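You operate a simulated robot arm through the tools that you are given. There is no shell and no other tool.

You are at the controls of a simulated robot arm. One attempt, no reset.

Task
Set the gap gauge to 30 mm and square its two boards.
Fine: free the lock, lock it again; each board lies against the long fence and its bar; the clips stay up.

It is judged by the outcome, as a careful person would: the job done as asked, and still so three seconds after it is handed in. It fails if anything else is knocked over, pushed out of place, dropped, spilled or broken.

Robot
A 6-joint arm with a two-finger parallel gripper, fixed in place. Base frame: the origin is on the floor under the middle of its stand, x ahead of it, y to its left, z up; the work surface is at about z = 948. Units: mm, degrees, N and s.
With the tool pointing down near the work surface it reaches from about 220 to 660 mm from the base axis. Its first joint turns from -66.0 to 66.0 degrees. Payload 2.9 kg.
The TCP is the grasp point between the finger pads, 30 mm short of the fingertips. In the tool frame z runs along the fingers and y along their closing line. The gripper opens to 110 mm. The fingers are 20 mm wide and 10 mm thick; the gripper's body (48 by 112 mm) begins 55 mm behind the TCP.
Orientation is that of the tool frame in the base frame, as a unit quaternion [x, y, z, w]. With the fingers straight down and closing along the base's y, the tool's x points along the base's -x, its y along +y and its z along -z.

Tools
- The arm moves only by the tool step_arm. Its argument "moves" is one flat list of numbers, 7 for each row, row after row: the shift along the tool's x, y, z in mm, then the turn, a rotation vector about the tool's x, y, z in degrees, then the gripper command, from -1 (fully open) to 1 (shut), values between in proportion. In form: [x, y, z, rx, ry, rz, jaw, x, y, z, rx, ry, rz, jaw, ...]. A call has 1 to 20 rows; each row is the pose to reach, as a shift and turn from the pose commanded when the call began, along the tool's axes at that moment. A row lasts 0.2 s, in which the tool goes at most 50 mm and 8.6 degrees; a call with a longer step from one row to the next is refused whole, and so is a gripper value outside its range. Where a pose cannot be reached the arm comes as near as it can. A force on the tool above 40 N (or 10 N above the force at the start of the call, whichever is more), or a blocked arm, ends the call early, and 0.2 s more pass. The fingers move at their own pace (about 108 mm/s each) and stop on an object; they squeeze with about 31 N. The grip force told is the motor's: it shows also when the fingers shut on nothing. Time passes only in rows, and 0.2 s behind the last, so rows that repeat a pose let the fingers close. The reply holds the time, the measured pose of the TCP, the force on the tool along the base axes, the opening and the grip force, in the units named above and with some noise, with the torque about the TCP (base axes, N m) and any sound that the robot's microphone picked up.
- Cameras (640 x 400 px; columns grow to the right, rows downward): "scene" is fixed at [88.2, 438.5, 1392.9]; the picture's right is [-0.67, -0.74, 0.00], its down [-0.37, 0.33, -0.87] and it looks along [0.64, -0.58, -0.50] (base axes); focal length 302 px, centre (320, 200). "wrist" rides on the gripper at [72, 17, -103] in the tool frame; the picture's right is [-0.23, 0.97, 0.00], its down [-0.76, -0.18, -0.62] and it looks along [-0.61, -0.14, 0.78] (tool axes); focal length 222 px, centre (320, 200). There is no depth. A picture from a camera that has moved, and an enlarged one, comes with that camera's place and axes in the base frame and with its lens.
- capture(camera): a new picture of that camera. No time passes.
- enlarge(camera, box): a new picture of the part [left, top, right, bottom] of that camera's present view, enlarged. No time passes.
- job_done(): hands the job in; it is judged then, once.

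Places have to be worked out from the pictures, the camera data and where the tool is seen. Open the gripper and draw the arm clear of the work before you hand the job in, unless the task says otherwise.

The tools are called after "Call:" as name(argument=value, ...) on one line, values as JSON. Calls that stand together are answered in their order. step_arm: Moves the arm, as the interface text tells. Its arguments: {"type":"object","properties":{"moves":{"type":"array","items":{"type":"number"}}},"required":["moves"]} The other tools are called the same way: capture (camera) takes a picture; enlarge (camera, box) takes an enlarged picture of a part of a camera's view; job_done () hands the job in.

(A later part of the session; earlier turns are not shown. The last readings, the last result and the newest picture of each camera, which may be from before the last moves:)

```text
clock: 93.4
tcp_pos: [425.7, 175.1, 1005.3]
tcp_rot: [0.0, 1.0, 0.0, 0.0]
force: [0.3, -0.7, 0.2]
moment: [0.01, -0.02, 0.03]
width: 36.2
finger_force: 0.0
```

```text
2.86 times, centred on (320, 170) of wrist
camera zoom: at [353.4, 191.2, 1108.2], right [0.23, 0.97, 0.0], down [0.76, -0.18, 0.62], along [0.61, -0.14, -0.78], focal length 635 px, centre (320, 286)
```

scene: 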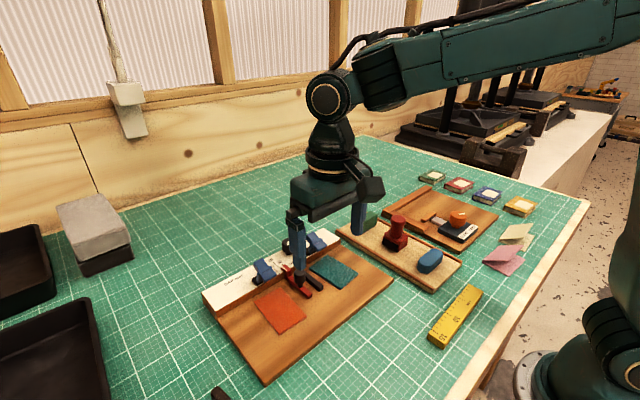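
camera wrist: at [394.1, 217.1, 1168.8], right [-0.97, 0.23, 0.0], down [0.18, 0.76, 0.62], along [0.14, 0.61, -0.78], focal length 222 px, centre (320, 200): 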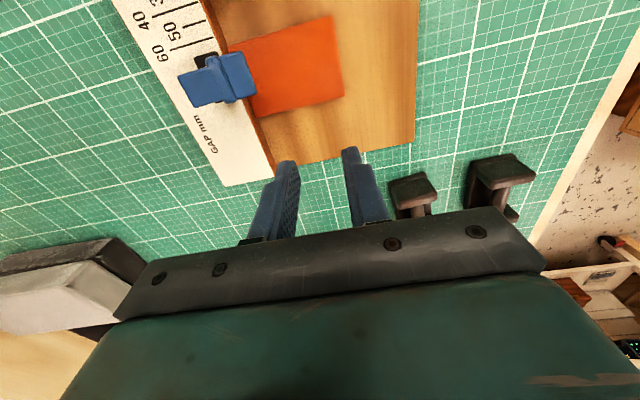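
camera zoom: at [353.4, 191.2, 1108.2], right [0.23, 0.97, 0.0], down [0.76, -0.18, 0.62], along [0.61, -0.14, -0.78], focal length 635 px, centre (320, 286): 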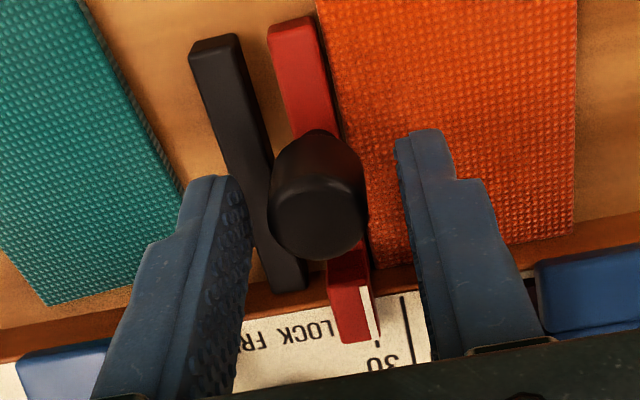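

I close and move -1.4 mm to feel the free friction (this also gives the room I want below 30).

Call:
step_arm(moves=[0, 0, 0, 0, 0, 0, 0.6, 0, 0, 0, 0, 0, 0, 1, 0, 0, 0, 0, 0, 0, 1])

Call:
step_arm(moves=[0, -0.7, 0, 0, 0, 0, 1, 0, -1.4, 0, 0, 0, 0, 1])

Call:
enlarge(camera="wrist", box=[300, 160, 380, 230])

```text
clock: 94.2
tcp_pos: [426.6, 174.1, 1005.2]
tcp_rot: [0.0, 1.0, 0.0, 0.001]
force: [-0.3, 0.5, -2.2]
moment: [-0.01, -0.07, 0.06]
width: 20.8
finger_force: 44.7
```

```text
clock: 94.8
tcp_pos: [427.7, 174.5, 1004.3]
tcp_rot: [0.0, 1.0, 0.0, -0.002]
force: [1.3, 1.2, -13.3]
moment: [0.06, -0.54, 0.01]
width: 20.5
finger_force: 45.2
```

```text
5.71 times, centred on (340, 195) of wrist
camera zoom: at [353.6, 189.8, 1108.5], right [0.23, 0.97, 0.0], down [0.76, -0.18, 0.62], along [0.61, -0.14, -0.78], focal length 1269 px, centre (206, 229)
```

zoom: 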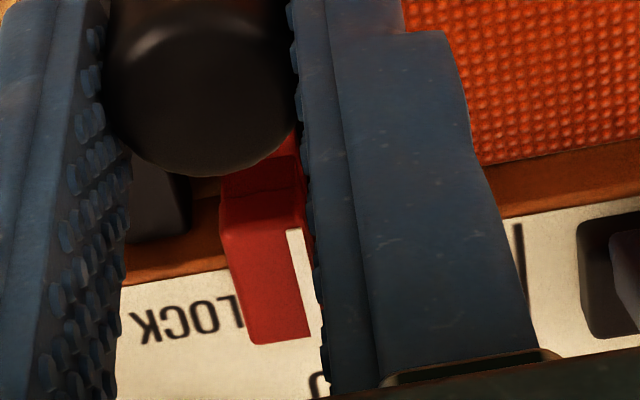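

Free friction reads about 1.2 N versus about 2.8 N locked, so the lock does add some drag. I set the slider slightly lower (about 28.4), then release so I can bring the board to it; afterwards the slider itself will carry the board to 30.

Call:
step_arm(moves=[0, -0.7, 0.5, 0, 0, 0, 1, 0, -0.7, 0.5, 0, 0, 0, 1, 0, -0.7, 0.5, 0, 0, 0, 0.5, 0, -0.7, 0.5, 0, 0, 0, 0.36, 0, -0.7, -20, 0, 0, 0, 0.36, 0, -0.7, -50, 0, 0, 0, 0.36, 0, -0.7, -75, 0, 0, 0, 0.36, 0, -0.7, -75, 0, 0, 0, 0.36])

Call:
enlarge(camera="wrist", box=[260, 80, 420, 200])

```text
clock: 96.6
tcp_pos: [427.0, 172.7, 1081.5]
tcp_rot: [0.0, 1.0, 0.0, 0.0]
force: [0.7, 0.7, -0.4]
moment: [0.01, 0.01, -0.02]
width: 35.0
finger_force: 0.0
```

```text
3.33 times, centred on (340, 140) of wrist
camera zoom: at [354.7, 188.6, 1185.1], right [0.23, 0.97, 0.0], down [0.76, -0.18, 0.62], along [0.61, -0.14, -0.78], focal length 740 px, centre (253, 400)
```

zoom: 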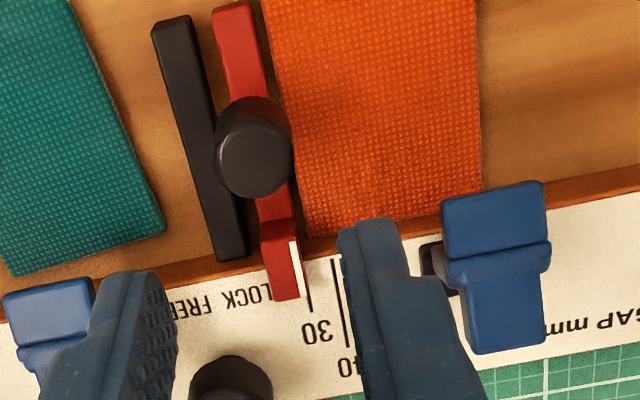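

The orange board's outer edge is at y≈238.6 and parallel; its gap to the bar is about 3 mm. I return to the pushing pose beside it (jaw turned 90°, x≈407.5), high first.

Call:
step_arm(moves=[2, 8, 0, 0, 0, -8.2, 0.4, 4, 16, 0, 0, 0, -16.4, 0.4545, 6, 24, 0, 0, 0, -24.6, 0.4545, 8, 32, 0, 0, 0, -32.8, 0.4545, 10, 40, 0, 0, 0, -41, 0.4545, 12, 48, 0, 0, 0, -49.2, 0.4545, 14, 56, 0, 0, 0, -57.4, 0.4545, 16, 64, 0, 0, 0, -65.6, 0.4545, 17, 72, 0, 0, 0, -73.8, 0.4545, 18, 80, 0, 0, 0, -82, 0.4545, 19.2, 87, 0, 0, 0, -90, 0.4545, 19.2, 87, 0, 0, 0, -90, 0.4545])

Call:
enlarge(camera="wrist", box=[200, 20, 420, 200])

```text
clock: 99.2
tcp_pos: [407.1, 260.4, 1080.2]
tcp_rot: [0.708, -0.706, 0.0, 0.0]
force: [-0.4, 0.4, 0.2]
moment: [-0.02, 0.02, -0.01]
width: 30.0
finger_force: 0.1
```

```text
2.22 times, centred on (310, 110) of wrist
camera zoom: at [390.0, 186.2, 1184.3], right [-0.97, 0.23, 0.0], down [0.18, 0.76, 0.62], along [0.14, 0.61, -0.78], focal length 494 px, centre (342, 400)
```

zoom: 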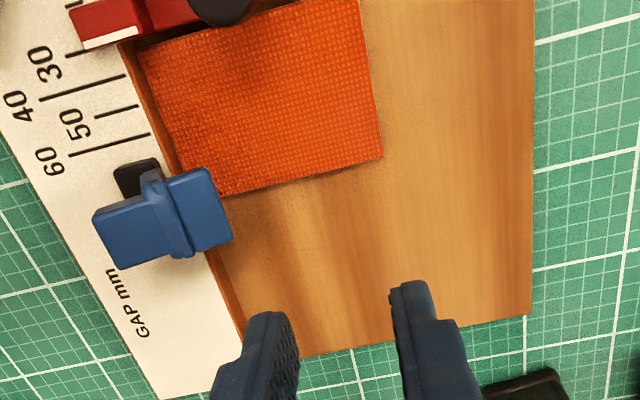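

Clear of the clip. I lower to the working height (camera z≈1086) beside the board.

Call:
step_arm(moves=[0, 0, 25, 0, 0, 0, 0.4545, 0, 0, 50, 0, 0, 0, 0.4545, 0, 0, 75, 0, 0, 0, 0.4545, 0, 0, 92, 0, 0, 0, 0.4545, 0, 0, 98, 0, 0, 0, 0.4545, 0, 0, 98, 0, 0, 0, 0.4545])

Call:
enlarge(camera="wrist", box=[200, 20, 420, 200])

```text
clock: 100.6
tcp_pos: [407.8, 260.2, 982.9]
tcp_rot: [0.707, -0.707, 0.001, 0.0]
force: [-1.2, -0.4, 0.1]
moment: [0.01, 0.01, -0.01]
width: 29.9
finger_force: 0.0
```

```text
2.22 times, centred on (310, 110) of wrist
camera zoom: at [389.8, 187.5, 1086.4], right [-0.97, 0.23, 0.0], down [0.18, 0.76, 0.62], along [0.14, 0.61, -0.78], focal length 494 px, centre (342, 400)
```

zoom: 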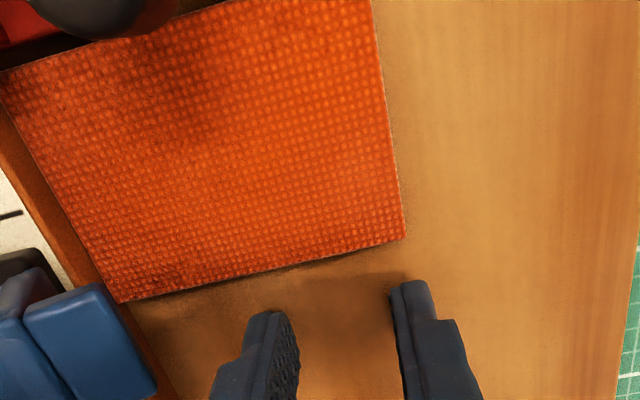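

The board edge is at y≈239. I push 12 mm (about 10.5 mm of that free travel), then approach the bar in fine steps; contact is expected around camera y≈173.4.

Call:
step_arm(moves=[3, 0, 0, 0, 0, 0, 0.4545, 6, 0, 0, 0, 0, 0, 0.4545, 9, 0, 0, 0, 0, 0, 0.4545, 11, 0, 0, 0, 0, 0, 0.4545, 12, 0, 0, 0, 0, 0, 0.4545, 12, 0, 0, 0, 0, 0, 0.4545])

Call:
enlarge(camera="wrist", box=[200, 20, 420, 200])

```text
clock: 102.0
tcp_pos: [406.8, 247.4, 984.7]
tcp_rot: [0.707, -0.707, 0.0, 0.0]
force: [1.1, 0.7, -0.3]
moment: [-0.03, 0.01, -0.01]
width: 29.9
finger_force: 0.1
```

```text
2.22 times, centred on (310, 110) of wrist
camera zoom: at [390.6, 174.6, 1086.9], right [-0.97, 0.23, 0.0], down [0.18, 0.76, 0.62], along [0.14, 0.61, -0.78], focal length 494 px, centre (342, 400)
```

zoom: 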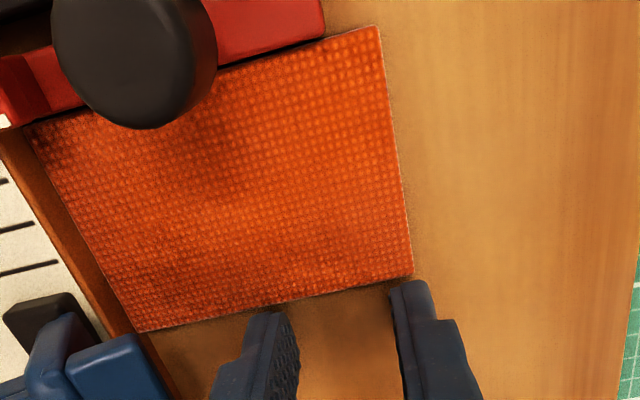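

The board is now almost touching the red bar. I push 1 mm more.

Call:
step_arm(moves=[0.5, 0, 0, 0, 0, 0, 0.4545, 1, 0, 0, 0, 0, 0, 0.4545])

Call:
enlarge(camera="wrist", box=[200, 20, 340, 140])

Call:
enlarge(camera="wrist", box=[200, 20, 420, 200])

```text
clock: 102.6
tcp_pos: [408.1, 247.6, 982.1]
tcp_rot: [0.707, -0.707, 0.0, -0.001]
force: [-0.5, 1.4, -0.4]
moment: [0.03, 0.0, 0.0]
width: 30.3
finger_force: 0.2
```

```text
3.33 times, centred on (270, 80) of wrist
camera zoom: at [390.2, 173.5, 1086.8], right [-0.97, 0.23, 0.0], down [0.18, 0.76, 0.62], along [0.14, 0.61, -0.78], focal length 740 px, centre (487, 600)
```

zoom: 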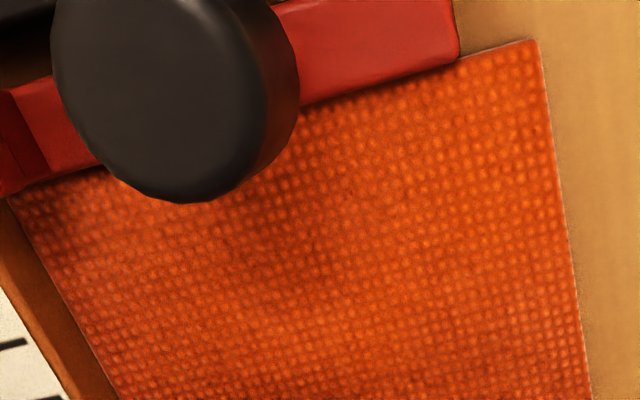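

```text
2.22 times, centred on (310, 110) of wrist
camera zoom: at [390.2, 173.5, 1086.8], right [-0.97, 0.23, 0.0], down [0.18, 0.76, 0.62], along [0.14, 0.61, -0.78], focal length 494 px, centre (342, 400)
```

zoom: 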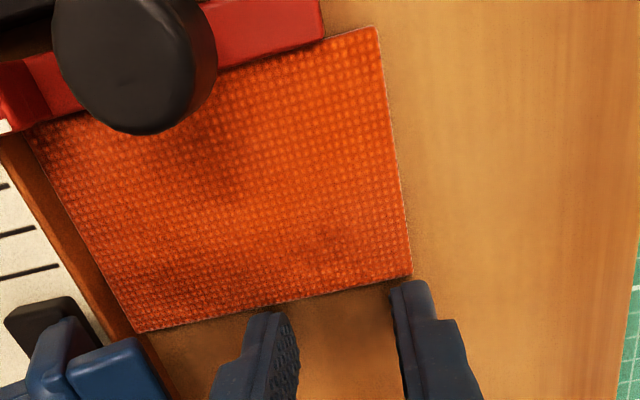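

Contact with the bar at 1.4 N, board parallel. I retreat, lift and check the board's contact with the fence from above before using the slider.

Call:
step_arm(moves=[-4, 0, 0, 0, 0, 0, 0.4545, -12, 0, -3, 0, 0, 0, 0.4545, -14, 0, -35, 0, 0, 0, 0.4545, -14, 0, -75, 0, 0, 0, 0.4545, -14, 0, -100, 0, 0, 0, 0.4545, -14, 0, -100, 0, 0, 0, 0.4545])

Call:
enlarge(camera="wrist", box=[180, 0, 380, 140])

Call:
enlarge(camera="scene", box=[250, 250, 350, 320])

```text
clock: 104.0
tcp_pos: [406.8, 261.2, 1083.8]
tcp_rot: [0.707, -0.707, 0.0, 0.0]
force: [-0.2, -0.4, -0.3]
moment: [0.03, 0.0, 0.03]
width: 29.9
finger_force: 0.1
```

```text
2.86 times, centred on (280, 70) of wrist
camera zoom: at [389.1, 188.8, 1187.3], right [-0.97, 0.23, 0.0], down [0.18, 0.76, 0.62], along [0.14, 0.61, -0.78], focal length 635 px, centre (434, 571)
```

zoom: 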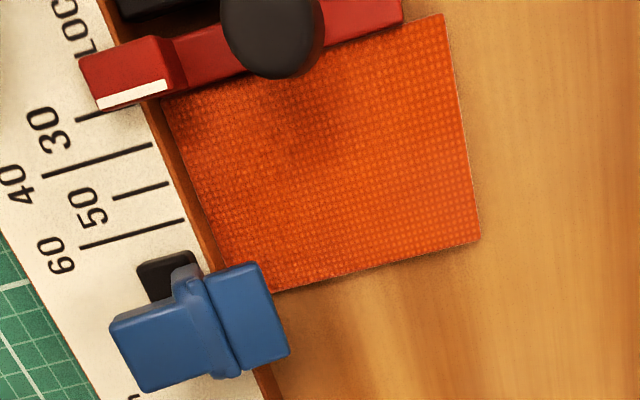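

```text
5.71 times, centred on (300, 285) of scene
camera zoom: at [88.2, 438.5, 1392.9], right [-0.67, -0.74, 0.0], down [-0.37, 0.33, -0.87], along [0.64, -0.58, -0.5], focal length 1729 px, centre (434, -286)
```

zoom: 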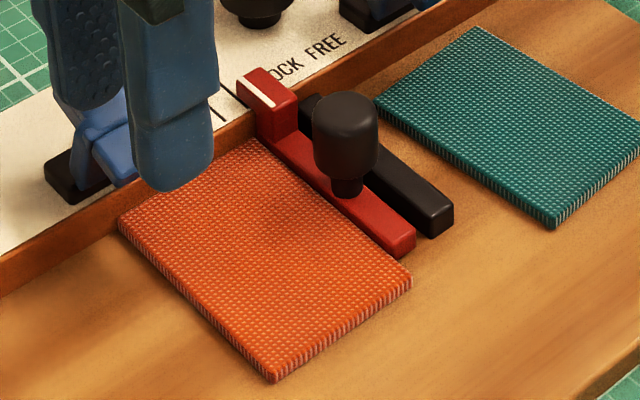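

I zoom on the board/fence boundary to check for a gap.

Call:
enlarge(camera="wrist", box=[215, 20, 275, 90])

Call:
enlarge(camera="scene", box=[260, 258, 310, 293])

```text
5.71 times, centred on (245, 55) of wrist
camera zoom: at [389.1, 188.8, 1187.3], right [-0.97, 0.23, 0.0], down [0.18, 0.76, 0.62], along [0.14, 0.61, -0.78], focal length 1269 px, centre (749, 1029)
```

zoom: 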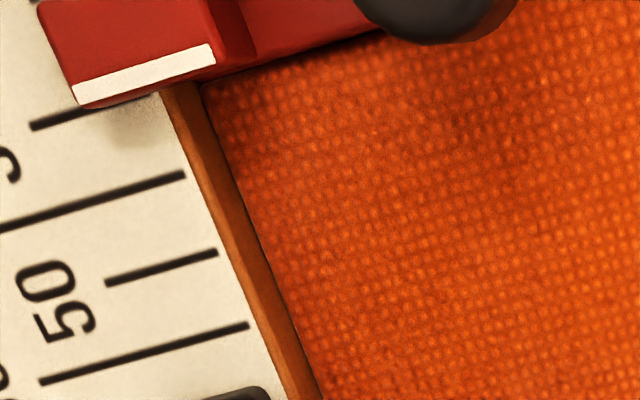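

```text
11.43 times, centred on (285, 276) of scene
camera zoom: at [88.2, 438.5, 1392.9], right [-0.67, -0.74, 0.0], down [-0.37, 0.33, -0.87], along [0.64, -0.58, -0.5], focal length 3458 px, centre (720, -663)
```

zoom: 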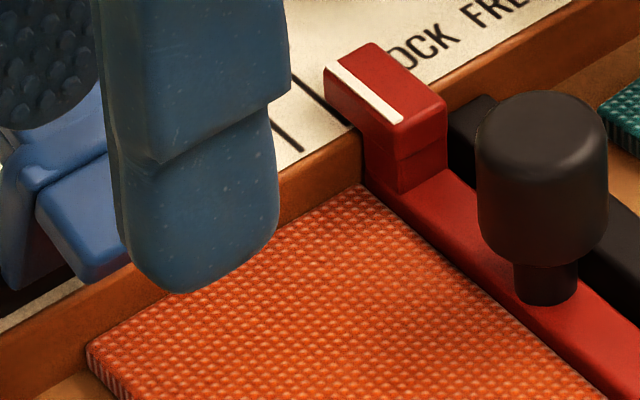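

Flush along both the fence and the red bar. Now back to the slider knob (jaw along y) to carry slider and board together to 30.

Call:
step_arm(moves=[8, -1.7, 0, 0, 0, 8.2, 0.4, 16, -3.4, 0, 0, 0, 16.4, 0.345, 24, -5.1, 0, 0, 0, 24.6, 0.345, 32, -6.8, 0, 0, 0, 32.8, 0.345, 40, -8.5, 0, 0, 0, 41, 0.345, 48, -10.2, 0, 0, 0, 49.2, 0.345, 56, -12, 0, 0, 0, 57.4, 0.345, 64, -13.6, 0, 0, 0, 65.6, 0.345, 72, -15.3, 0, 0, 0, 73.8, 0.345, 80, -17, 0, 0, 0, 82, 0.345, 89.2, -18.9, 0, 0, 0, 90, 0.345, 89.2, -18.9, 25, 0, 0, 90, 0.345, 89.2, -18.9, 50, 0, 0, 90, 0.345, 89.2, -18.9, 70, 0, 0, 90, 0.345, 89.2, -18.9, 77, 0, 0, 90, 0.345, 89.2, -18.9, 77, 0, 0, 90, 0.345])

Call:
enlarge(camera="wrist", box=[240, 100, 400, 240])

```text
clock: 107.4
tcp_pos: [426.5, 172.5, 1005.4]
tcp_rot: [0.0, 1.0, 0.001, -0.001]
force: [-0.3, -0.5, 1.4]
moment: [0.02, 0.03, 0.03]
width: 36.4
finger_force: 0.1
```

```text
2.86 times, centred on (320, 170) of wrist
camera zoom: at [353.6, 188.6, 1109.9], right [0.23, 0.97, 0.0], down [0.76, -0.18, 0.62], along [0.61, -0.14, -0.78], focal length 635 px, centre (320, 286)
```

zoom: 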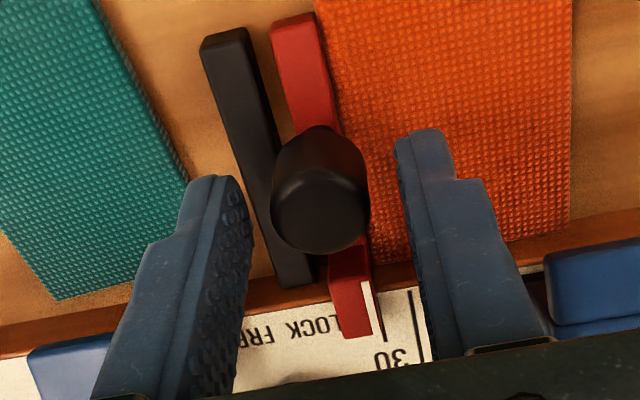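

Centred (camera y 188.6 → about 28 on the scale). I close and slide +2.1 mm so camera y becomes about 190.7, the calibrated 30 position.

Call:
step_arm(moves=[0, 0, 0, 0, 0, 0, 0.6, 0, 0, 0, 0, 0, 0, 1, 0, 0, 0, 0, 0, 0, 1])

Call:
step_arm(moves=[0, 0.7, 0, 0, 0, 0, 1, 0, 1.4, 0, 0, 0, 0, 1, 0, 2.1, 0, 0, 0, 0, 1, 0, 2.1, 0, 0, 0, 0, 1])

Call:
enlarge(camera="wrist", box=[300, 160, 380, 230])

```text
clock: 108.2
tcp_pos: [425.5, 171.9, 1006.1]
tcp_rot: [0.0, 1.0, 0.001, 0.0]
force: [0.1, 0.2, -1.9]
moment: [0.0, -0.02, -0.03]
width: 21.0
finger_force: 45.3
```

```text
clock: 109.2
tcp_pos: [426.3, 174.8, 1005.4]
tcp_rot: [0.0, 1.0, 0.001, 0.0]
force: [0.5, -0.7, 7.9]
moment: [-0.03, 0.18, -0.08]
width: 20.8
finger_force: 44.7
```

```text
5.71 times, centred on (340, 195) of wrist
camera zoom: at [353.4, 190.7, 1109.9], right [0.23, 0.97, 0.0], down [0.76, -0.18, 0.62], along [0.61, -0.14, -0.78], focal length 1269 px, centre (206, 229)
```

zoom: 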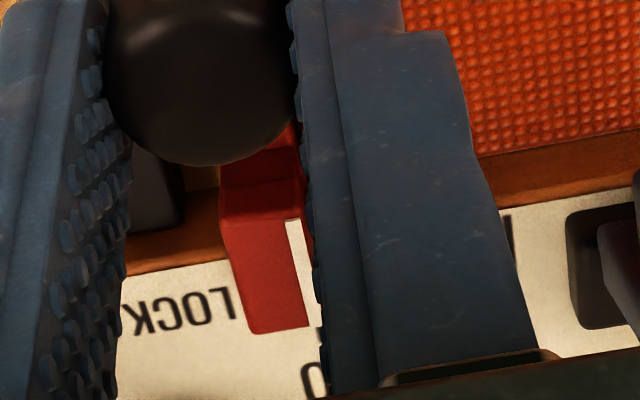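

Camera y is 190.7 as intended. I release, lift and read the pointer in its own plane again.

Call:
step_arm(moves=[0, 0, 0, 0, 0, 0, 0.5, 0, 0, 0, 0, 0, 0, 0.36, 0, 0, -15, 0, 0, 0, 0.36, 17, -7, -45, 0, 0, 0, 0, 35, -13.8, -70, 0, 0, 0, -0.5, 35, -13.8, -70, 0, 0, 0, -1, 35, -13.8, -70, 0, 0, 0, -1])

Call:
enlarge(camera="wrist", box=[310, 150, 370, 200])

Call:
enlarge(camera="wrist", box=[250, 60, 430, 210])

```text
clock: 110.8
tcp_pos: [391.8, 161.0, 1075.7]
tcp_rot: [0.0, 1.0, 0.0, 0.0]
force: [0.4, -0.3, -0.5]
moment: [0.0, -0.01, 0.0]
width: 110.0
finger_force: 0.0
```

```text
8.00 times, centred on (340, 175) of wrist
camera zoom: at [318.5, 177.1, 1179.2], right [0.23, 0.97, 0.0], down [0.76, -0.18, 0.62], along [0.61, -0.14, -0.78], focal length 1777 px, centre (160, 400)
```

zoom: 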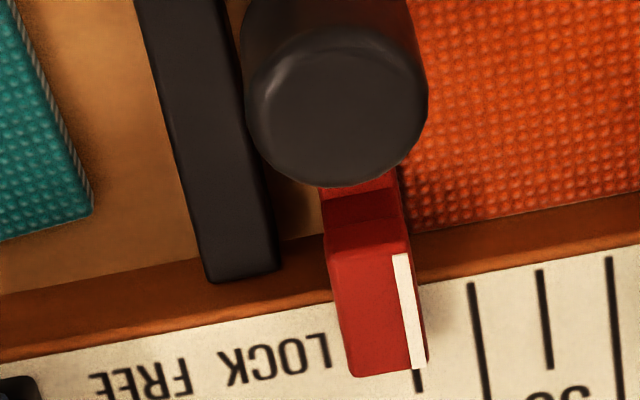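

```text
2.67 times, centred on (340, 135) of wrist
camera zoom: at [318.5, 177.1, 1179.2], right [0.23, 0.97, 0.0], down [0.76, -0.18, 0.62], along [0.61, -0.14, -0.78], focal length 592 px, centre (267, 373)
```

zoom: 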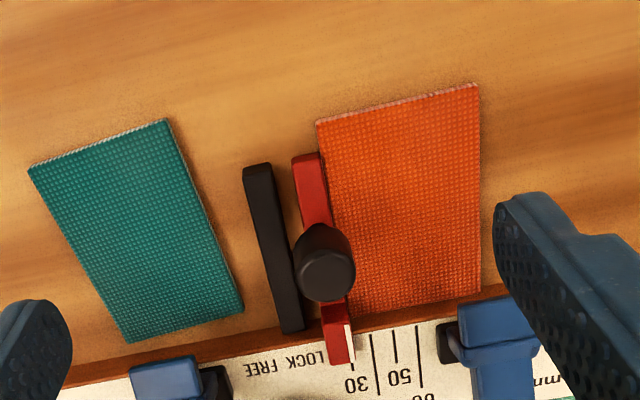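

The line reads about 30.2–30.3. I zoom in further for certainty.

Call:
enlarge(camera="wrist", box=[340, 178, 368, 204])

Call:
enlarge(camera="wrist", box=[335, 170, 385, 205])

```text
15.38 times, centred on (354, 191) of wrist
camera zoom: at [318.5, 177.1, 1179.2], right [0.23, 0.97, 0.0], down [0.76, -0.18, 0.62], along [0.61, -0.14, -0.78], focal length 3417 px, centre (-203, 338)
```

zoom: 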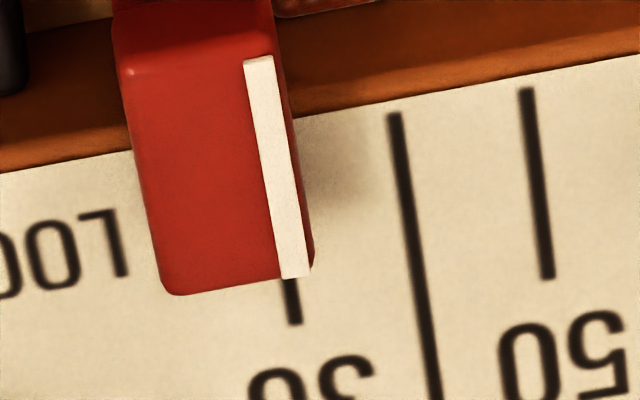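

```text
11.43 times, centred on (360, 188) of wrist
camera zoom: at [318.5, 177.1, 1179.2], right [0.23, 0.97, 0.0], down [0.76, -0.18, 0.62], along [0.61, -0.14, -0.78], focal length 2538 px, centre (-137, 343)
```

zoom: 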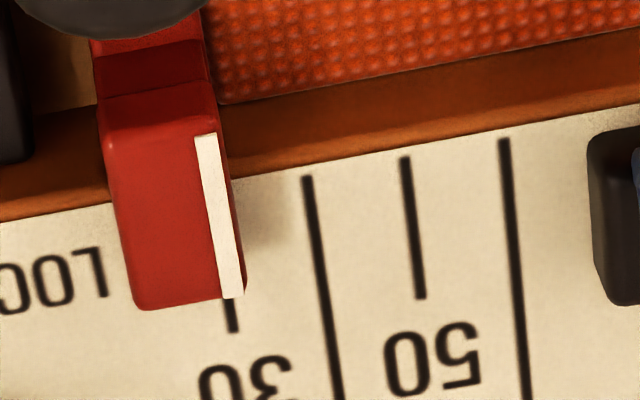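

The pointer is about 0.3–0.5 mm above 30. Since pushing the board also nudges the slider (and keeps them flush), I'll press the board about 0.4 mm toward -y. First to the pushing pose, high.

Call:
step_arm(moves=[-1.5, 9, 0, 0, 0, -8.2, 0, -3, 18, 0, 0, 0, -16.4, 0.4545, -4.5, 27, 0, 0, 0, -24.6, 0.4545, -6, 36, 0, 0, 0, -32.8, 0.4545, -7.5, 45, 0, 0, 0, -41, 0.4545, -9, 54, 0, 0, 0, -49.2, 0.4545, -10.5, 63, 0, 0, 0, -57.4, 0.4545, -12, 72, 0, 0, 0, -65.6, 0.4545, -14, 81, 0, 0, 0, -73.8, 0.4545, -15.5, 90, 0, 0, 0, -82, 0.4545, -17, 96, 0, 0, 0, -90, 0.4545, -17, 96, 0, 0, 0, -90, 0.4545])

Call:
enlarge(camera="wrist", box=[200, 20, 420, 200])

```text
clock: 113.4
tcp_pos: [408.3, 256.7, 1077.1]
tcp_rot: [0.707, -0.707, 0.0, 0.0]
force: [-0.4, 0.0, 0.7]
moment: [0.02, 0.0, 0.01]
width: 29.8
finger_force: 0.1
```

```text
2.22 times, centred on (310, 110) of wrist
camera zoom: at [390.9, 183.1, 1180.3], right [-0.97, 0.23, 0.0], down [0.18, 0.76, 0.62], along [0.14, 0.61, -0.78], focal length 494 px, centre (342, 400)
```

zoom: 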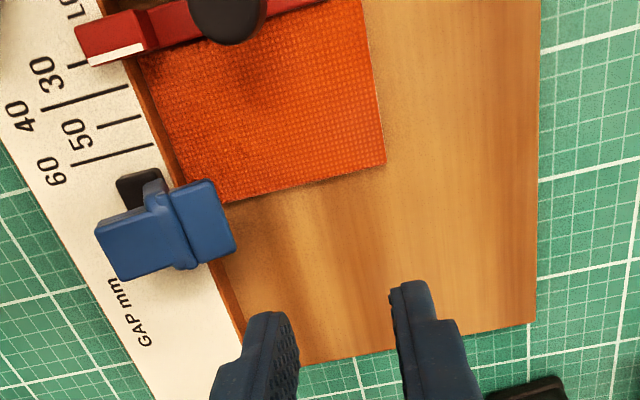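

I lower to the working height beside the board.

Call:
step_arm(moves=[0, 0, 25, 0, 0, 0, 0.4545, 0, 0, 50, 0, 0, 0, 0.4545, 0, 0, 75, 0, 0, 0, 0.4545, 0, 0, 90, 0, 0, 0, 0.4545, 0, 0, 94, 0, 0, 0, 0.4545, 0, 0, 94, 0, 0, 0, 0.4545])

Call:
enlarge(camera="wrist", box=[200, 20, 420, 200])

```text
clock: 114.8
tcp_pos: [407.8, 257.1, 982.2]
tcp_rot: [0.707, -0.707, -0.001, 0.0]
force: [-0.2, -0.6, 0.8]
moment: [0.02, 0.02, -0.04]
width: 29.8
finger_force: 0.1
```

```text
2.22 times, centred on (310, 110) of wrist
camera zoom: at [390.7, 183.1, 1086.4], right [-0.97, 0.23, 0.0], down [0.18, 0.76, 0.62], along [0.14, 0.61, -0.78], focal length 494 px, centre (342, 400)
```

zoom: 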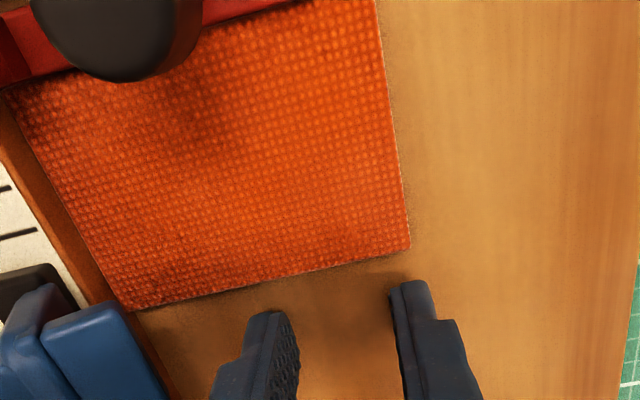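

Board edge at y≈237.1, so finger contact is expected near camera y≈175.2. I push 7.2 mm, then fine steps.

Call:
step_arm(moves=[3, 0, 0, 0, 0, 0, 0.4545, 6, 0, 0, 0, 0, 0, 0.4545, 7.2, 0, 0, 0, 0, 0, 0.4545, 7.2, 0, 0, 0, 0, 0, 0.4545])

Call:
enlarge(camera="wrist", box=[200, 20, 420, 200])

```text
clock: 115.8
tcp_pos: [407.7, 249.1, 982.9]
tcp_rot: [0.707, -0.707, 0.0, -0.001]
force: [0.3, 0.5, 0.3]
moment: [-0.02, 0.02, 0.02]
width: 30.1
finger_force: 0.1
```

```text
2.22 times, centred on (310, 110) of wrist
camera zoom: at [390.8, 176.1, 1085.5], right [-0.97, 0.23, 0.0], down [0.18, 0.76, 0.62], along [0.14, 0.61, -0.78], focal length 494 px, centre (342, 400)
```

zoom: 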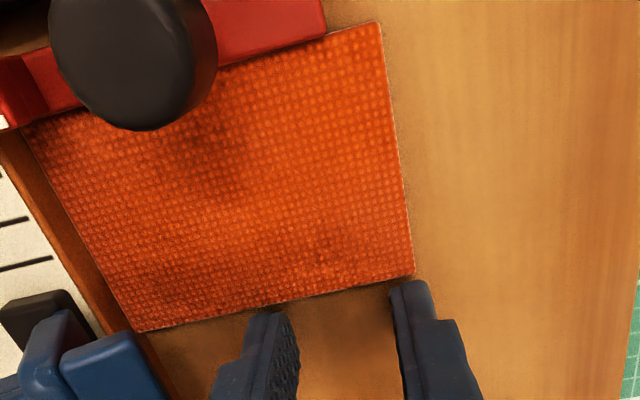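

Just about touching (camera y 176.1, no load). I advance 0.6 mm.

Call:
step_arm(moves=[0.3, 0, 0, 0, 0, 0, 0.4545, 0.6, 0, 0, 0, 0, 0, 0.4545])

Call:
enlarge(camera="wrist", box=[200, 20, 300, 110])

```text
clock: 116.4
tcp_pos: [407.9, 248.4, 983.2]
tcp_rot: [-0.707, 0.707, 0.0, 0.0]
force: [0.0, 0.1, -0.3]
moment: [0.0, 0.0, 0.0]
width: 29.7
finger_force: 0.0
```

```text
4.44 times, centred on (250, 65) of wrist
camera zoom: at [390.6, 175.5, 1085.9], right [-0.97, 0.23, 0.0], down [0.18, 0.76, 0.62], along [0.14, 0.61, -0.78], focal length 987 px, centre (631, 800)
```

zoom: 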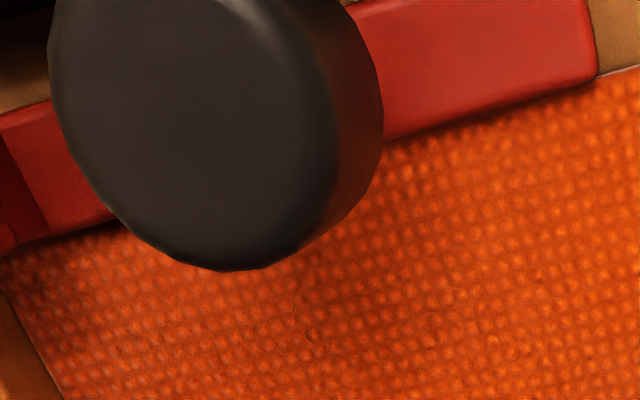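

No load yet; another 0.5 mm.

Call:
step_arm(moves=[0.25, 0, 0, 0, 0, 0, 0.4545, 0.5, 0, 0, 0, 0, 0, 0.4545])

Call:
enlarge(camera="wrist", box=[200, 20, 300, 110])

```text
clock: 117.0
tcp_pos: [407.2, 248.4, 982.0]
tcp_rot: [0.708, -0.707, -0.001, 0.0]
force: [-0.5, 1.4, 1.2]
moment: [0.03, 0.0, 0.0]
width: 30.1
finger_force: 0.7
```

```text
4.44 times, centred on (250, 65) of wrist
camera zoom: at [390.7, 175.2, 1085.6], right [-0.97, 0.23, 0.0], down [0.18, 0.76, 0.62], along [0.14, 0.61, -0.78], focal length 987 px, centre (631, 800)
```

zoom: 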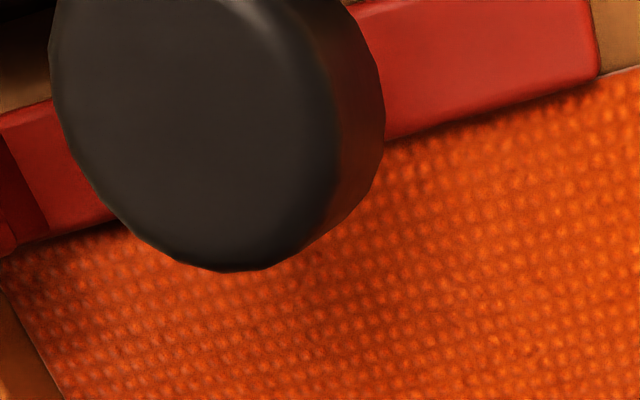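

Contact at 1.4 N (camera y 175.2). I advance 0.5 mm more, aiming for camera y≈174.8.

Call:
step_arm(moves=[0.25, 0, 0, 0, 0, 0, 0.4545, 0.5, 0, 0, 0, 0, 0, 0.4545])

Call:
enlarge(camera="wrist", box=[180, 20, 300, 120])

```text
clock: 117.6
tcp_pos: [408.0, 248.0, 981.8]
tcp_rot: [-0.707, 0.708, 0.0, 0.001]
force: [-0.3, 0.8, 2.3]
moment: [-0.01, 0.0, -0.04]
width: 30.3
finger_force: 0.0
```

```text
4.00 times, centred on (240, 70) of wrist
camera zoom: at [390.8, 174.5, 1085.2], right [-0.97, 0.23, 0.0], down [0.18, 0.76, 0.62], along [0.14, 0.61, -0.78], focal length 888 px, centre (640, 720)
```

zoom: 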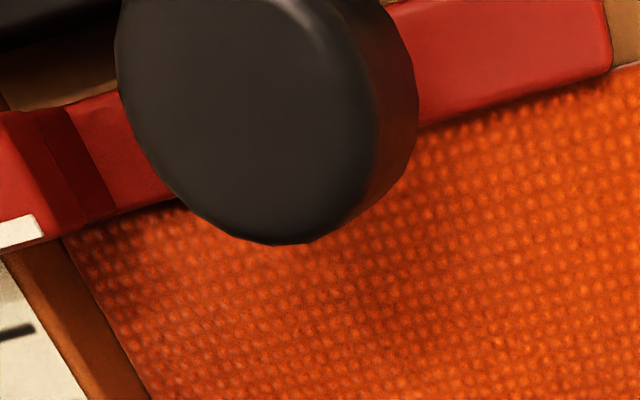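

Camera y is 174.5, so the slider was nudged about 0.5–0.6 mm. I back off, lift and read the pointer in-plane once more.

Call:
step_arm(moves=[-4, 0, 0, 0, 0, 0, 0.4545, -12, 0, -3, 0, 0, 0, 0.4545, -14, 0, -35, 0, 0, 0, 0.4545, -14, 0, -75, 0, 0, 0, 0.4545, -14, 0, -95, 0, 0, 0, 0.4545])

Call:
step_arm(moves=[9, 1.5, 0, 0, 0, 8.2, 0.4, 18, 3, 0, 0, 0, 16.4, 0.3, 27, 4.5, 0, 0, 0, 24.6, 0.0, 36, 6, 0, 0, 0, 32.8, -0.5, 45, 7.5, 0, 0, 0, 41, -1, 54, 9, 0, 0, 0, 49.2, -1, 63, 10.5, 0, 0, 0, 57.4, -1, 72, 12, 0, 0, 0, 65.6, -1, 81, 14, 0, 0, 0, 73.8, -1, 90, 15.5, 0, 0, 0, 82, -1, 100.5, 17, 0, 0, 0, 90, -1, 100.5, 17, 0, 0, 0, 90, -1])

Call:
enlarge(camera="wrist", box=[335, 170, 385, 205])

Call:
enlarge(camera="wrist", box=[250, 60, 430, 210])

```text
clock: 118.8
tcp_pos: [409.4, 261.7, 1076.5]
tcp_rot: [-0.707, 0.707, 0.0, 0.001]
force: [-0.2, -0.5, 1.0]
moment: [0.01, -0.02, 0.02]
width: 30.1
finger_force: 0.0
```

```text
clock: 121.4
tcp_pos: [390.8, 161.0, 1077.0]
tcp_rot: [0.001, 1.0, 0.001, 0.0]
force: [-0.6, 0.3, -0.2]
moment: [0.0, 0.01, -0.03]
width: 110.1
finger_force: 0.0
```

```text
11.43 times, centred on (360, 188) of wrist
camera zoom: at [318.8, 178.4, 1180.5], right [0.23, 0.97, 0.0], down [0.76, -0.18, 0.62], along [0.61, -0.14, -0.78], focal length 2538 px, centre (-137, 343)
```

zoom: 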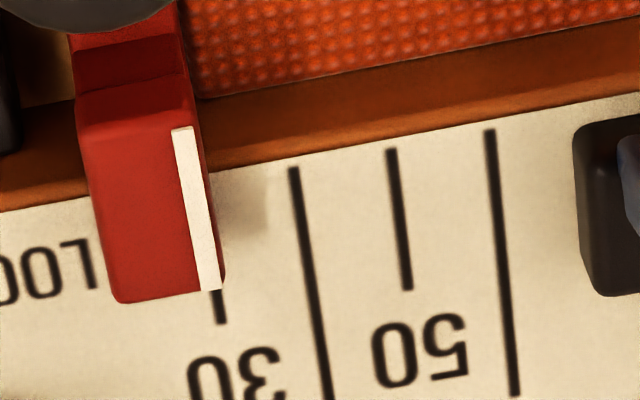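

```text
2.67 times, centred on (340, 135) of wrist
camera zoom: at [318.8, 178.4, 1180.5], right [0.23, 0.97, 0.0], down [0.76, -0.18, 0.62], along [0.61, -0.14, -0.78], focal length 592 px, centre (267, 373)
```

zoom: 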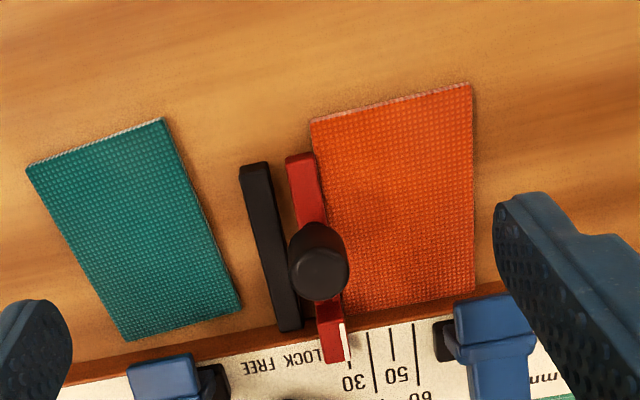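

Now it reads about 29.4. I grip the slider again and bring it (with the board ahead of it) up to about 30; target camera y≈190.5.

Call:
step_arm(moves=[-17, 6, 0, 0, 0, 0, 0.0, -34.5, 11.8, 0, 0, 0, 0, 0.345, -34.5, 11.8, 25, 0, 0, 0, 0.345, -34.5, 11.8, 50, 0, 0, 0, 0.345, -34.5, 11.8, 66, 0, 0, 0, 0.345, -34.5, 11.8, 70, 0, 0, 0, 0.345, -34.5, 11.8, 70, 0, 0, 0, 0.345])

Call:
enlarge(camera="wrist", box=[240, 100, 400, 240])

```text
clock: 123.0
tcp_pos: [425.9, 173.7, 1006.7]
tcp_rot: [0.0, 1.0, 0.0, 0.0]
force: [-0.4, -0.5, 0.4]
moment: [-0.01, 0.02, -0.01]
width: 36.1
finger_force: 0.0
```

```text
2.86 times, centred on (320, 170) of wrist
camera zoom: at [354.3, 190.0, 1110.9], right [0.23, 0.97, 0.0], down [0.76, -0.18, 0.62], along [0.61, -0.14, -0.78], focal length 635 px, centre (320, 286)
```

zoom: 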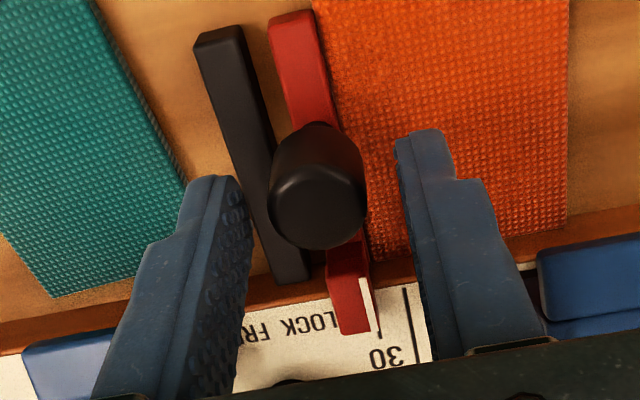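

Camera y is 190.0. I close gently and check.

Call:
step_arm(moves=[0, 0, 0, 0, 0, 0, 0.6, 0, 0, 0, 0, 0, 0, 1, 0, 0, 0, 0, 0, 0, 1])

Call:
step_arm(moves=[0, 0.3, 0, 0, 0, 0, 1, 0, 0.6, 0, 0, 0, 0, 1, 0, 0.6, 0, 0, 0, 0, 1])

Call:
enlarge(camera="wrist", box=[300, 160, 380, 230])

```text
clock: 123.8
tcp_pos: [426.0, 173.9, 1006.6]
tcp_rot: [0.0, 1.0, 0.0, 0.0]
force: [-0.5, 0.1, -1.2]
moment: [0.03, -0.02, 0.02]
width: 20.5
finger_force: 44.8
```

```text
clock: 124.6
tcp_pos: [427.1, 174.4, 1007.0]
tcp_rot: [0.001, 1.0, 0.001, 0.001]
force: [8.0, -0.1, 0.1]
moment: [-0.08, -0.1, -0.05]
width: 20.7
finger_force: 45.4
```

```text
5.71 times, centred on (340, 195) of wrist
camera zoom: at [354.0, 190.2, 1110.8], right [0.23, 0.97, 0.0], down [0.76, -0.18, 0.62], along [0.61, -0.14, -0.78], focal length 1269 px, centre (206, 229)
```

zoom: 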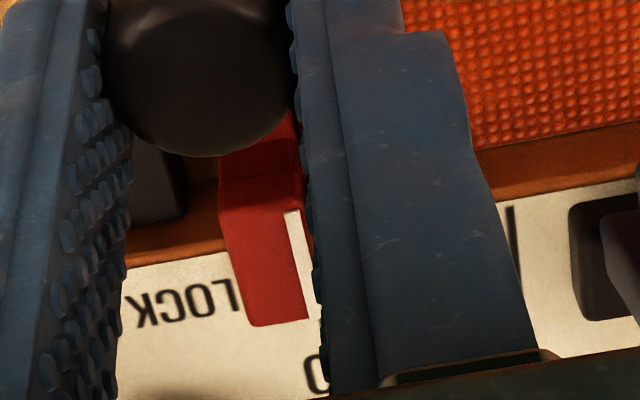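

Camera y 190.2; I add 0.3 mm.

Call:
step_arm(moves=[0, 0.3, 0, 0, 0, 0, 1, 0, 0.3, 0, 0, 0, 0, 1])

Call:
enlarge(camera="wrist", box=[300, 160, 380, 230])

```text
clock: 125.2
tcp_pos: [425.5, 174.4, 1007.7]
tcp_rot: [0.0, 1.0, 0.001, 0.001]
force: [9.5, 0.3, 3.6]
moment: [-0.05, -0.22, -0.04]
width: 20.7
finger_force: 45.5
```

```text
5.71 times, centred on (340, 195) of wrist
camera zoom: at [353.9, 190.6, 1110.8], right [0.23, 0.97, 0.0], down [0.76, -0.18, 0.63], along [0.61, -0.14, -0.78], focal length 1269 px, centre (206, 229)
```

zoom: 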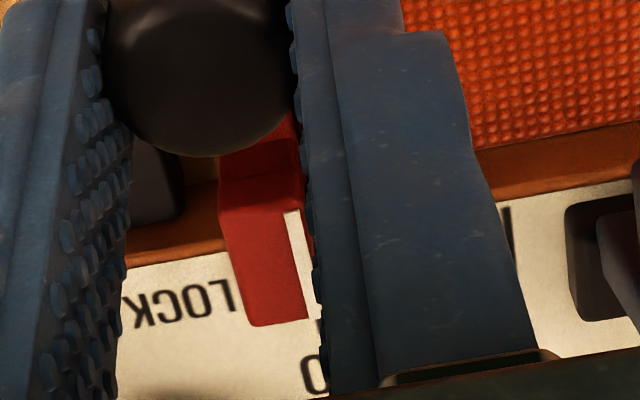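

Camera y is 190.6. I release, lift and read the pointer in-plane.

Call:
step_arm(moves=[0, 0, 0, 0, 0, 0, 0.5, 0, 0, 0, 0, 0, 0, 0.36, 0, 0, -15, 0, 0, 0, 0.36, 17, -7, -45, 0, 0, 0, 0, 35, -13.8, -70, 0, 0, 0, -0.5, 35, -13.8, -70, 0, 0, 0, -1, 35, -13.8, -70, 0, 0, 0, -1])

Call:
enlarge(camera="wrist", box=[335, 170, 385, 205])

Call:
enlarge(camera="wrist", box=[340, 178, 368, 204])

```text
clock: 126.8
tcp_pos: [390.1, 160.6, 1076.0]
tcp_rot: [0.0, 1.0, 0.0, 0.0]
force: [0.0, -0.1, -0.3]
moment: [0.04, -0.03, -0.01]
width: 110.0
finger_force: 0.1
```

```text
11.43 times, centred on (360, 188) of wrist
camera zoom: at [316.6, 176.7, 1178.5], right [0.23, 0.97, 0.0], down [0.76, -0.18, 0.62], along [0.61, -0.14, -0.78], focal length 2538 px, centre (-137, 343)
```

zoom: 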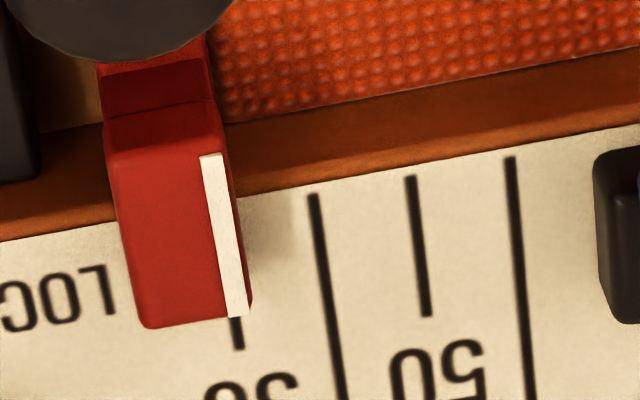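

```text
15.38 times, centred on (354, 191) of wrist
camera zoom: at [316.6, 176.7, 1178.5], right [0.23, 0.97, 0.0], down [0.76, -0.18, 0.62], along [0.61, -0.14, -0.78], focal length 3417 px, centre (-203, 338)
```

zoom: 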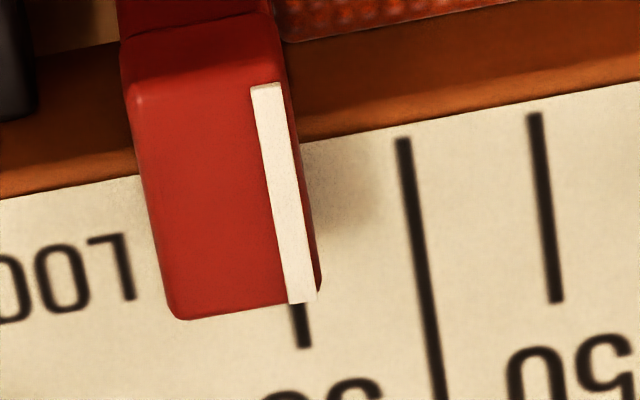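

The reading is about 30.3, good. Now I lock: go over the lock knob at 106° yaw as before.

Call:
step_arm(moves=[-9, -1.2, 0, 0, 0, -8.2, 0.27, -18.5, -2.4, 0, 0, 0, -16.4, 0.27, -28, -3.6, 0, 0, 0, -24.6, 0.27, -37.5, -4.8, 0, 0, 0, -32.8, 0.27, -47, -6, 0, 0, 0, -41, 0.27, -56, -7.2, 0, 0, 0, -49.2, 0.27, -65.5, -8.4, 0, 0, 0, -57.4, 0.27, -75, -9.6, 0, 0, 0, -65.6, 0.27, -84.5, -10.8, 0, 0, 0, -73.8, 0.27, -94, -12, 0, 0, 0, -82, 0.27, -103, -13.2, 0, 0, 0, -90.2, 0.27, -112, -14.4, 10, 0, 0, -98.4, 0.27, -121.6, -15.4, 20, 0, 0, -106, 0.27, -121.6, -15.4, 20, 0, 0, -106, 0.27])

Call:
enlarge(camera="wrist", box=[240, 80, 400, 240])

```text
clock: 129.8
tcp_pos: [512.1, 144.7, 1058.7]
tcp_rot: [0.799, -0.601, -0.001, 0.0]
force: [0.0, 0.3, -0.1]
moment: [0.0, -0.02, 0.03]
width: 40.3
finger_force: 0.0
```

```text
2.50 times, centred on (320, 160) of wrist
camera zoom: at [515.7, 69.8, 1161.3], right [-1.0, -0.05, 0.0], down [-0.04, 0.78, 0.62], along [-0.03, 0.62, -0.78], focal length 555 px, centre (320, 300)
```

zoom: 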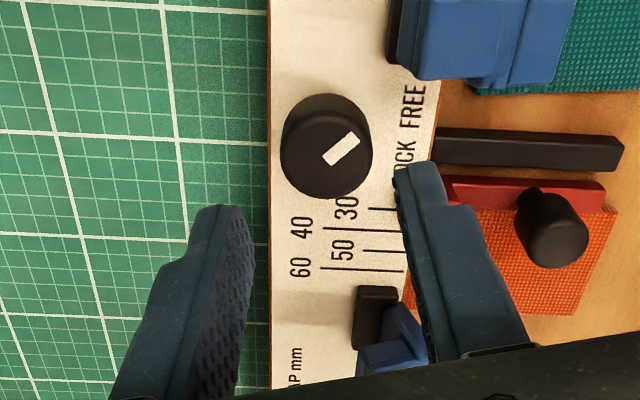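

I correct by about 2 mm, lower, and close on the knob.

Call:
step_arm(moves=[-1.1, 1.6, 15, 0, 0, 0, 0.27, -1.1, 1.6, 30, 0, 0, 0, 0.27, -1.1, 1.6, 43, 0, 0, 0, 0.27, -1.1, 1.6, 48.5, 0, 0, 0, 0.27, -1.1, 1.6, 48.5, 0, 0, 0, 0.27, -1.1, 1.6, 48.5, 0, 0, 0, 0.6, -1.1, 1.6, 48.5, 0, 0, 0, 1, -1.1, 1.6, 48.5, 0, 0, 0, 1])

Call:
enlarge(camera="wrist", box=[240, 100, 400, 240])

```text
clock: 131.6
tcp_pos: [509.3, 145.5, 1009.3]
tcp_rot: [0.799, -0.602, 0.001, 0.0]
force: [1.2, 0.0, -1.3]
moment: [-0.02, -0.11, -0.01]
width: 29.2
finger_force: 45.5
```

```text
2.86 times, centred on (320, 170) of wrist
camera zoom: at [513.6, 69.6, 1111.8], right [-1.0, -0.05, 0.0], down [-0.04, 0.78, 0.62], along [-0.03, 0.62, -0.78], focal length 635 px, centre (320, 286)
```

zoom: 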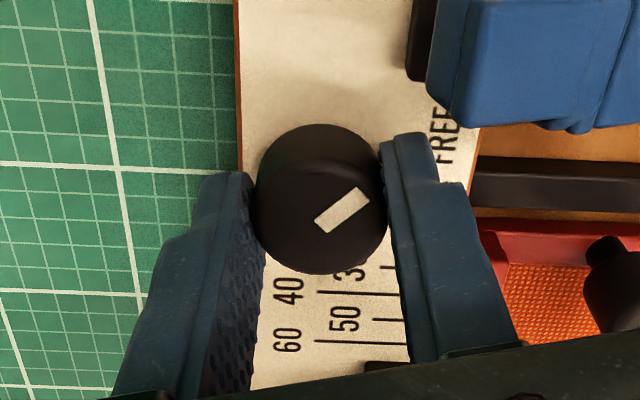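

Gripped evenly. I turn clockwise to LOCK, in two calls plus a small over-turn to seat it.

Call:
step_arm(moves=[0, 0, 0, 0, 0, 8, 1, 0, 0, 0, 0, 0, 16, 1, 0, 0, 0, 0, 0, 24, 1, 0, 0, 0, 0, 0, 32, 1, 0, 0, 0, 0, 0, 40, 1, 0, 0, 0, 0, 0, 48, 1])

Call:
step_arm(moves=[0, 0, 0, 0, 0, 8, 1, 0, 0, 0, 0, 0, 16, 1, 0, 0, 0, 0, 0, 24, 1, 0, 0, 0, 0, 0, 32, 1, 0, 0, 0, 0, 0, 40, 1, 0, 0, 0, 0, 0, 46, 1])

Call:
enlarge(camera="wrist", box=[240, 100, 400, 240])

```text
clock: 133.0
tcp_pos: [509.7, 144.9, 1007.7]
tcp_rot: [-0.483, 0.876, 0.001, 0.0]
force: [-5.7, -7.8, 3.5]
moment: [0.41, -0.25, 0.03]
width: 29.5
finger_force: 44.5
```

```text
clock: 134.4
tcp_pos: [511.1, 144.1, 1008.8]
tcp_rot: [-0.104, 0.995, 0.001, 0.001]
force: [-5.8, -5.5, 0.5]
moment: [-0.2, 0.41, 0.62]
width: 29.6
finger_force: 44.9
```

```text
2.86 times, centred on (320, 170) of wrist
camera zoom: at [435.8, 146.0, 1111.8], right [0.02, 1.0, 0.0], down [0.78, -0.02, 0.62], along [0.62, -0.01, -0.78], focal length 635 px, centre (320, 286)
```

zoom: 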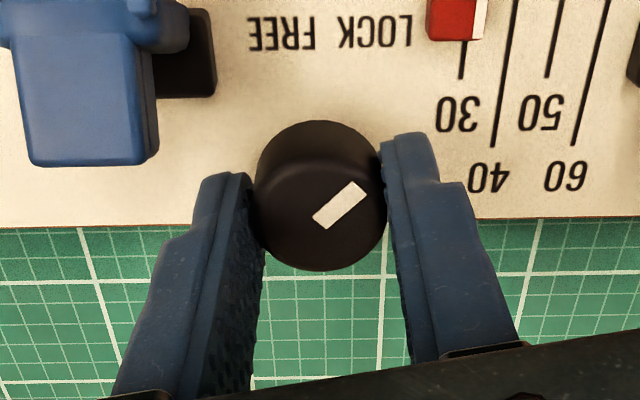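

Torque +0.62 N·m at the stop and the mark is at LOCK. I release and lift.

Call:
step_arm(moves=[0, 0, 0, 0, 0, 3, 1, 0, 0, 0, 0, 0, 3, 0.5, 0, 0, 0, 0, 0, 3, 0.27, 0, 0, -20, 0, 0, 3, 0.27, 0, 0, -50, 0, 0, 3, 0.27, 0, 0, -70, 0, 0, 3, 0.27, 0, 0, -70, 0, 0, 3, 0.27])

Call:
enlarge(camera="scene", box=[270, 225, 310, 255])

Call:
enlarge(camera="wrist", box=[240, 40, 440, 200])

```text
clock: 136.0
tcp_pos: [510.4, 144.4, 1079.7]
tcp_rot: [-0.079, 0.997, 0.0, 0.0]
force: [0.5, 0.2, 0.2]
moment: [0.01, -0.02, -0.02]
width: 40.2
finger_force: 0.0
```

```text
13.33 times, centred on (290, 240) of scene
camera zoom: at [88.2, 438.5, 1392.9], right [-0.67, -0.74, 0.0], down [-0.37, 0.33, -0.87], along [0.64, -0.58, -0.5], focal length 4034 px, centre (720, -333)
```

zoom: 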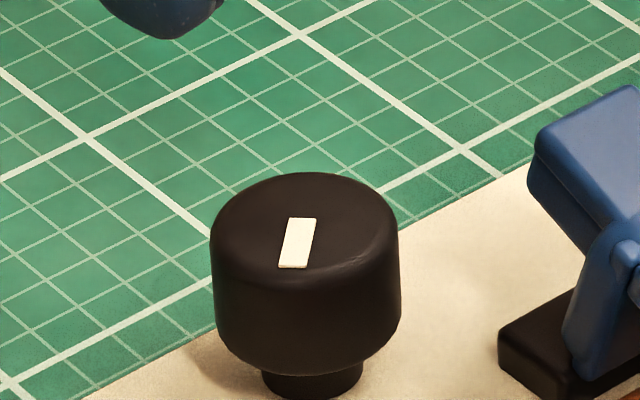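

```text
2.50 times, centred on (340, 120) of wrist
camera zoom: at [436.3, 149.4, 1182.9], right [0.07, 1.0, 0.0], down [0.78, -0.06, 0.62], along [0.62, -0.04, -0.78], focal length 555 px, centre (270, 400)
```

zoom: 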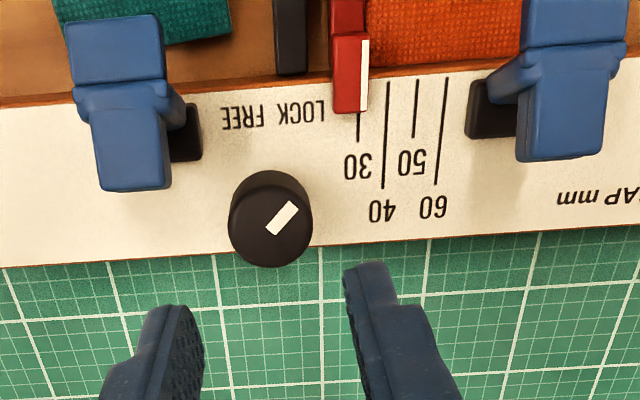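

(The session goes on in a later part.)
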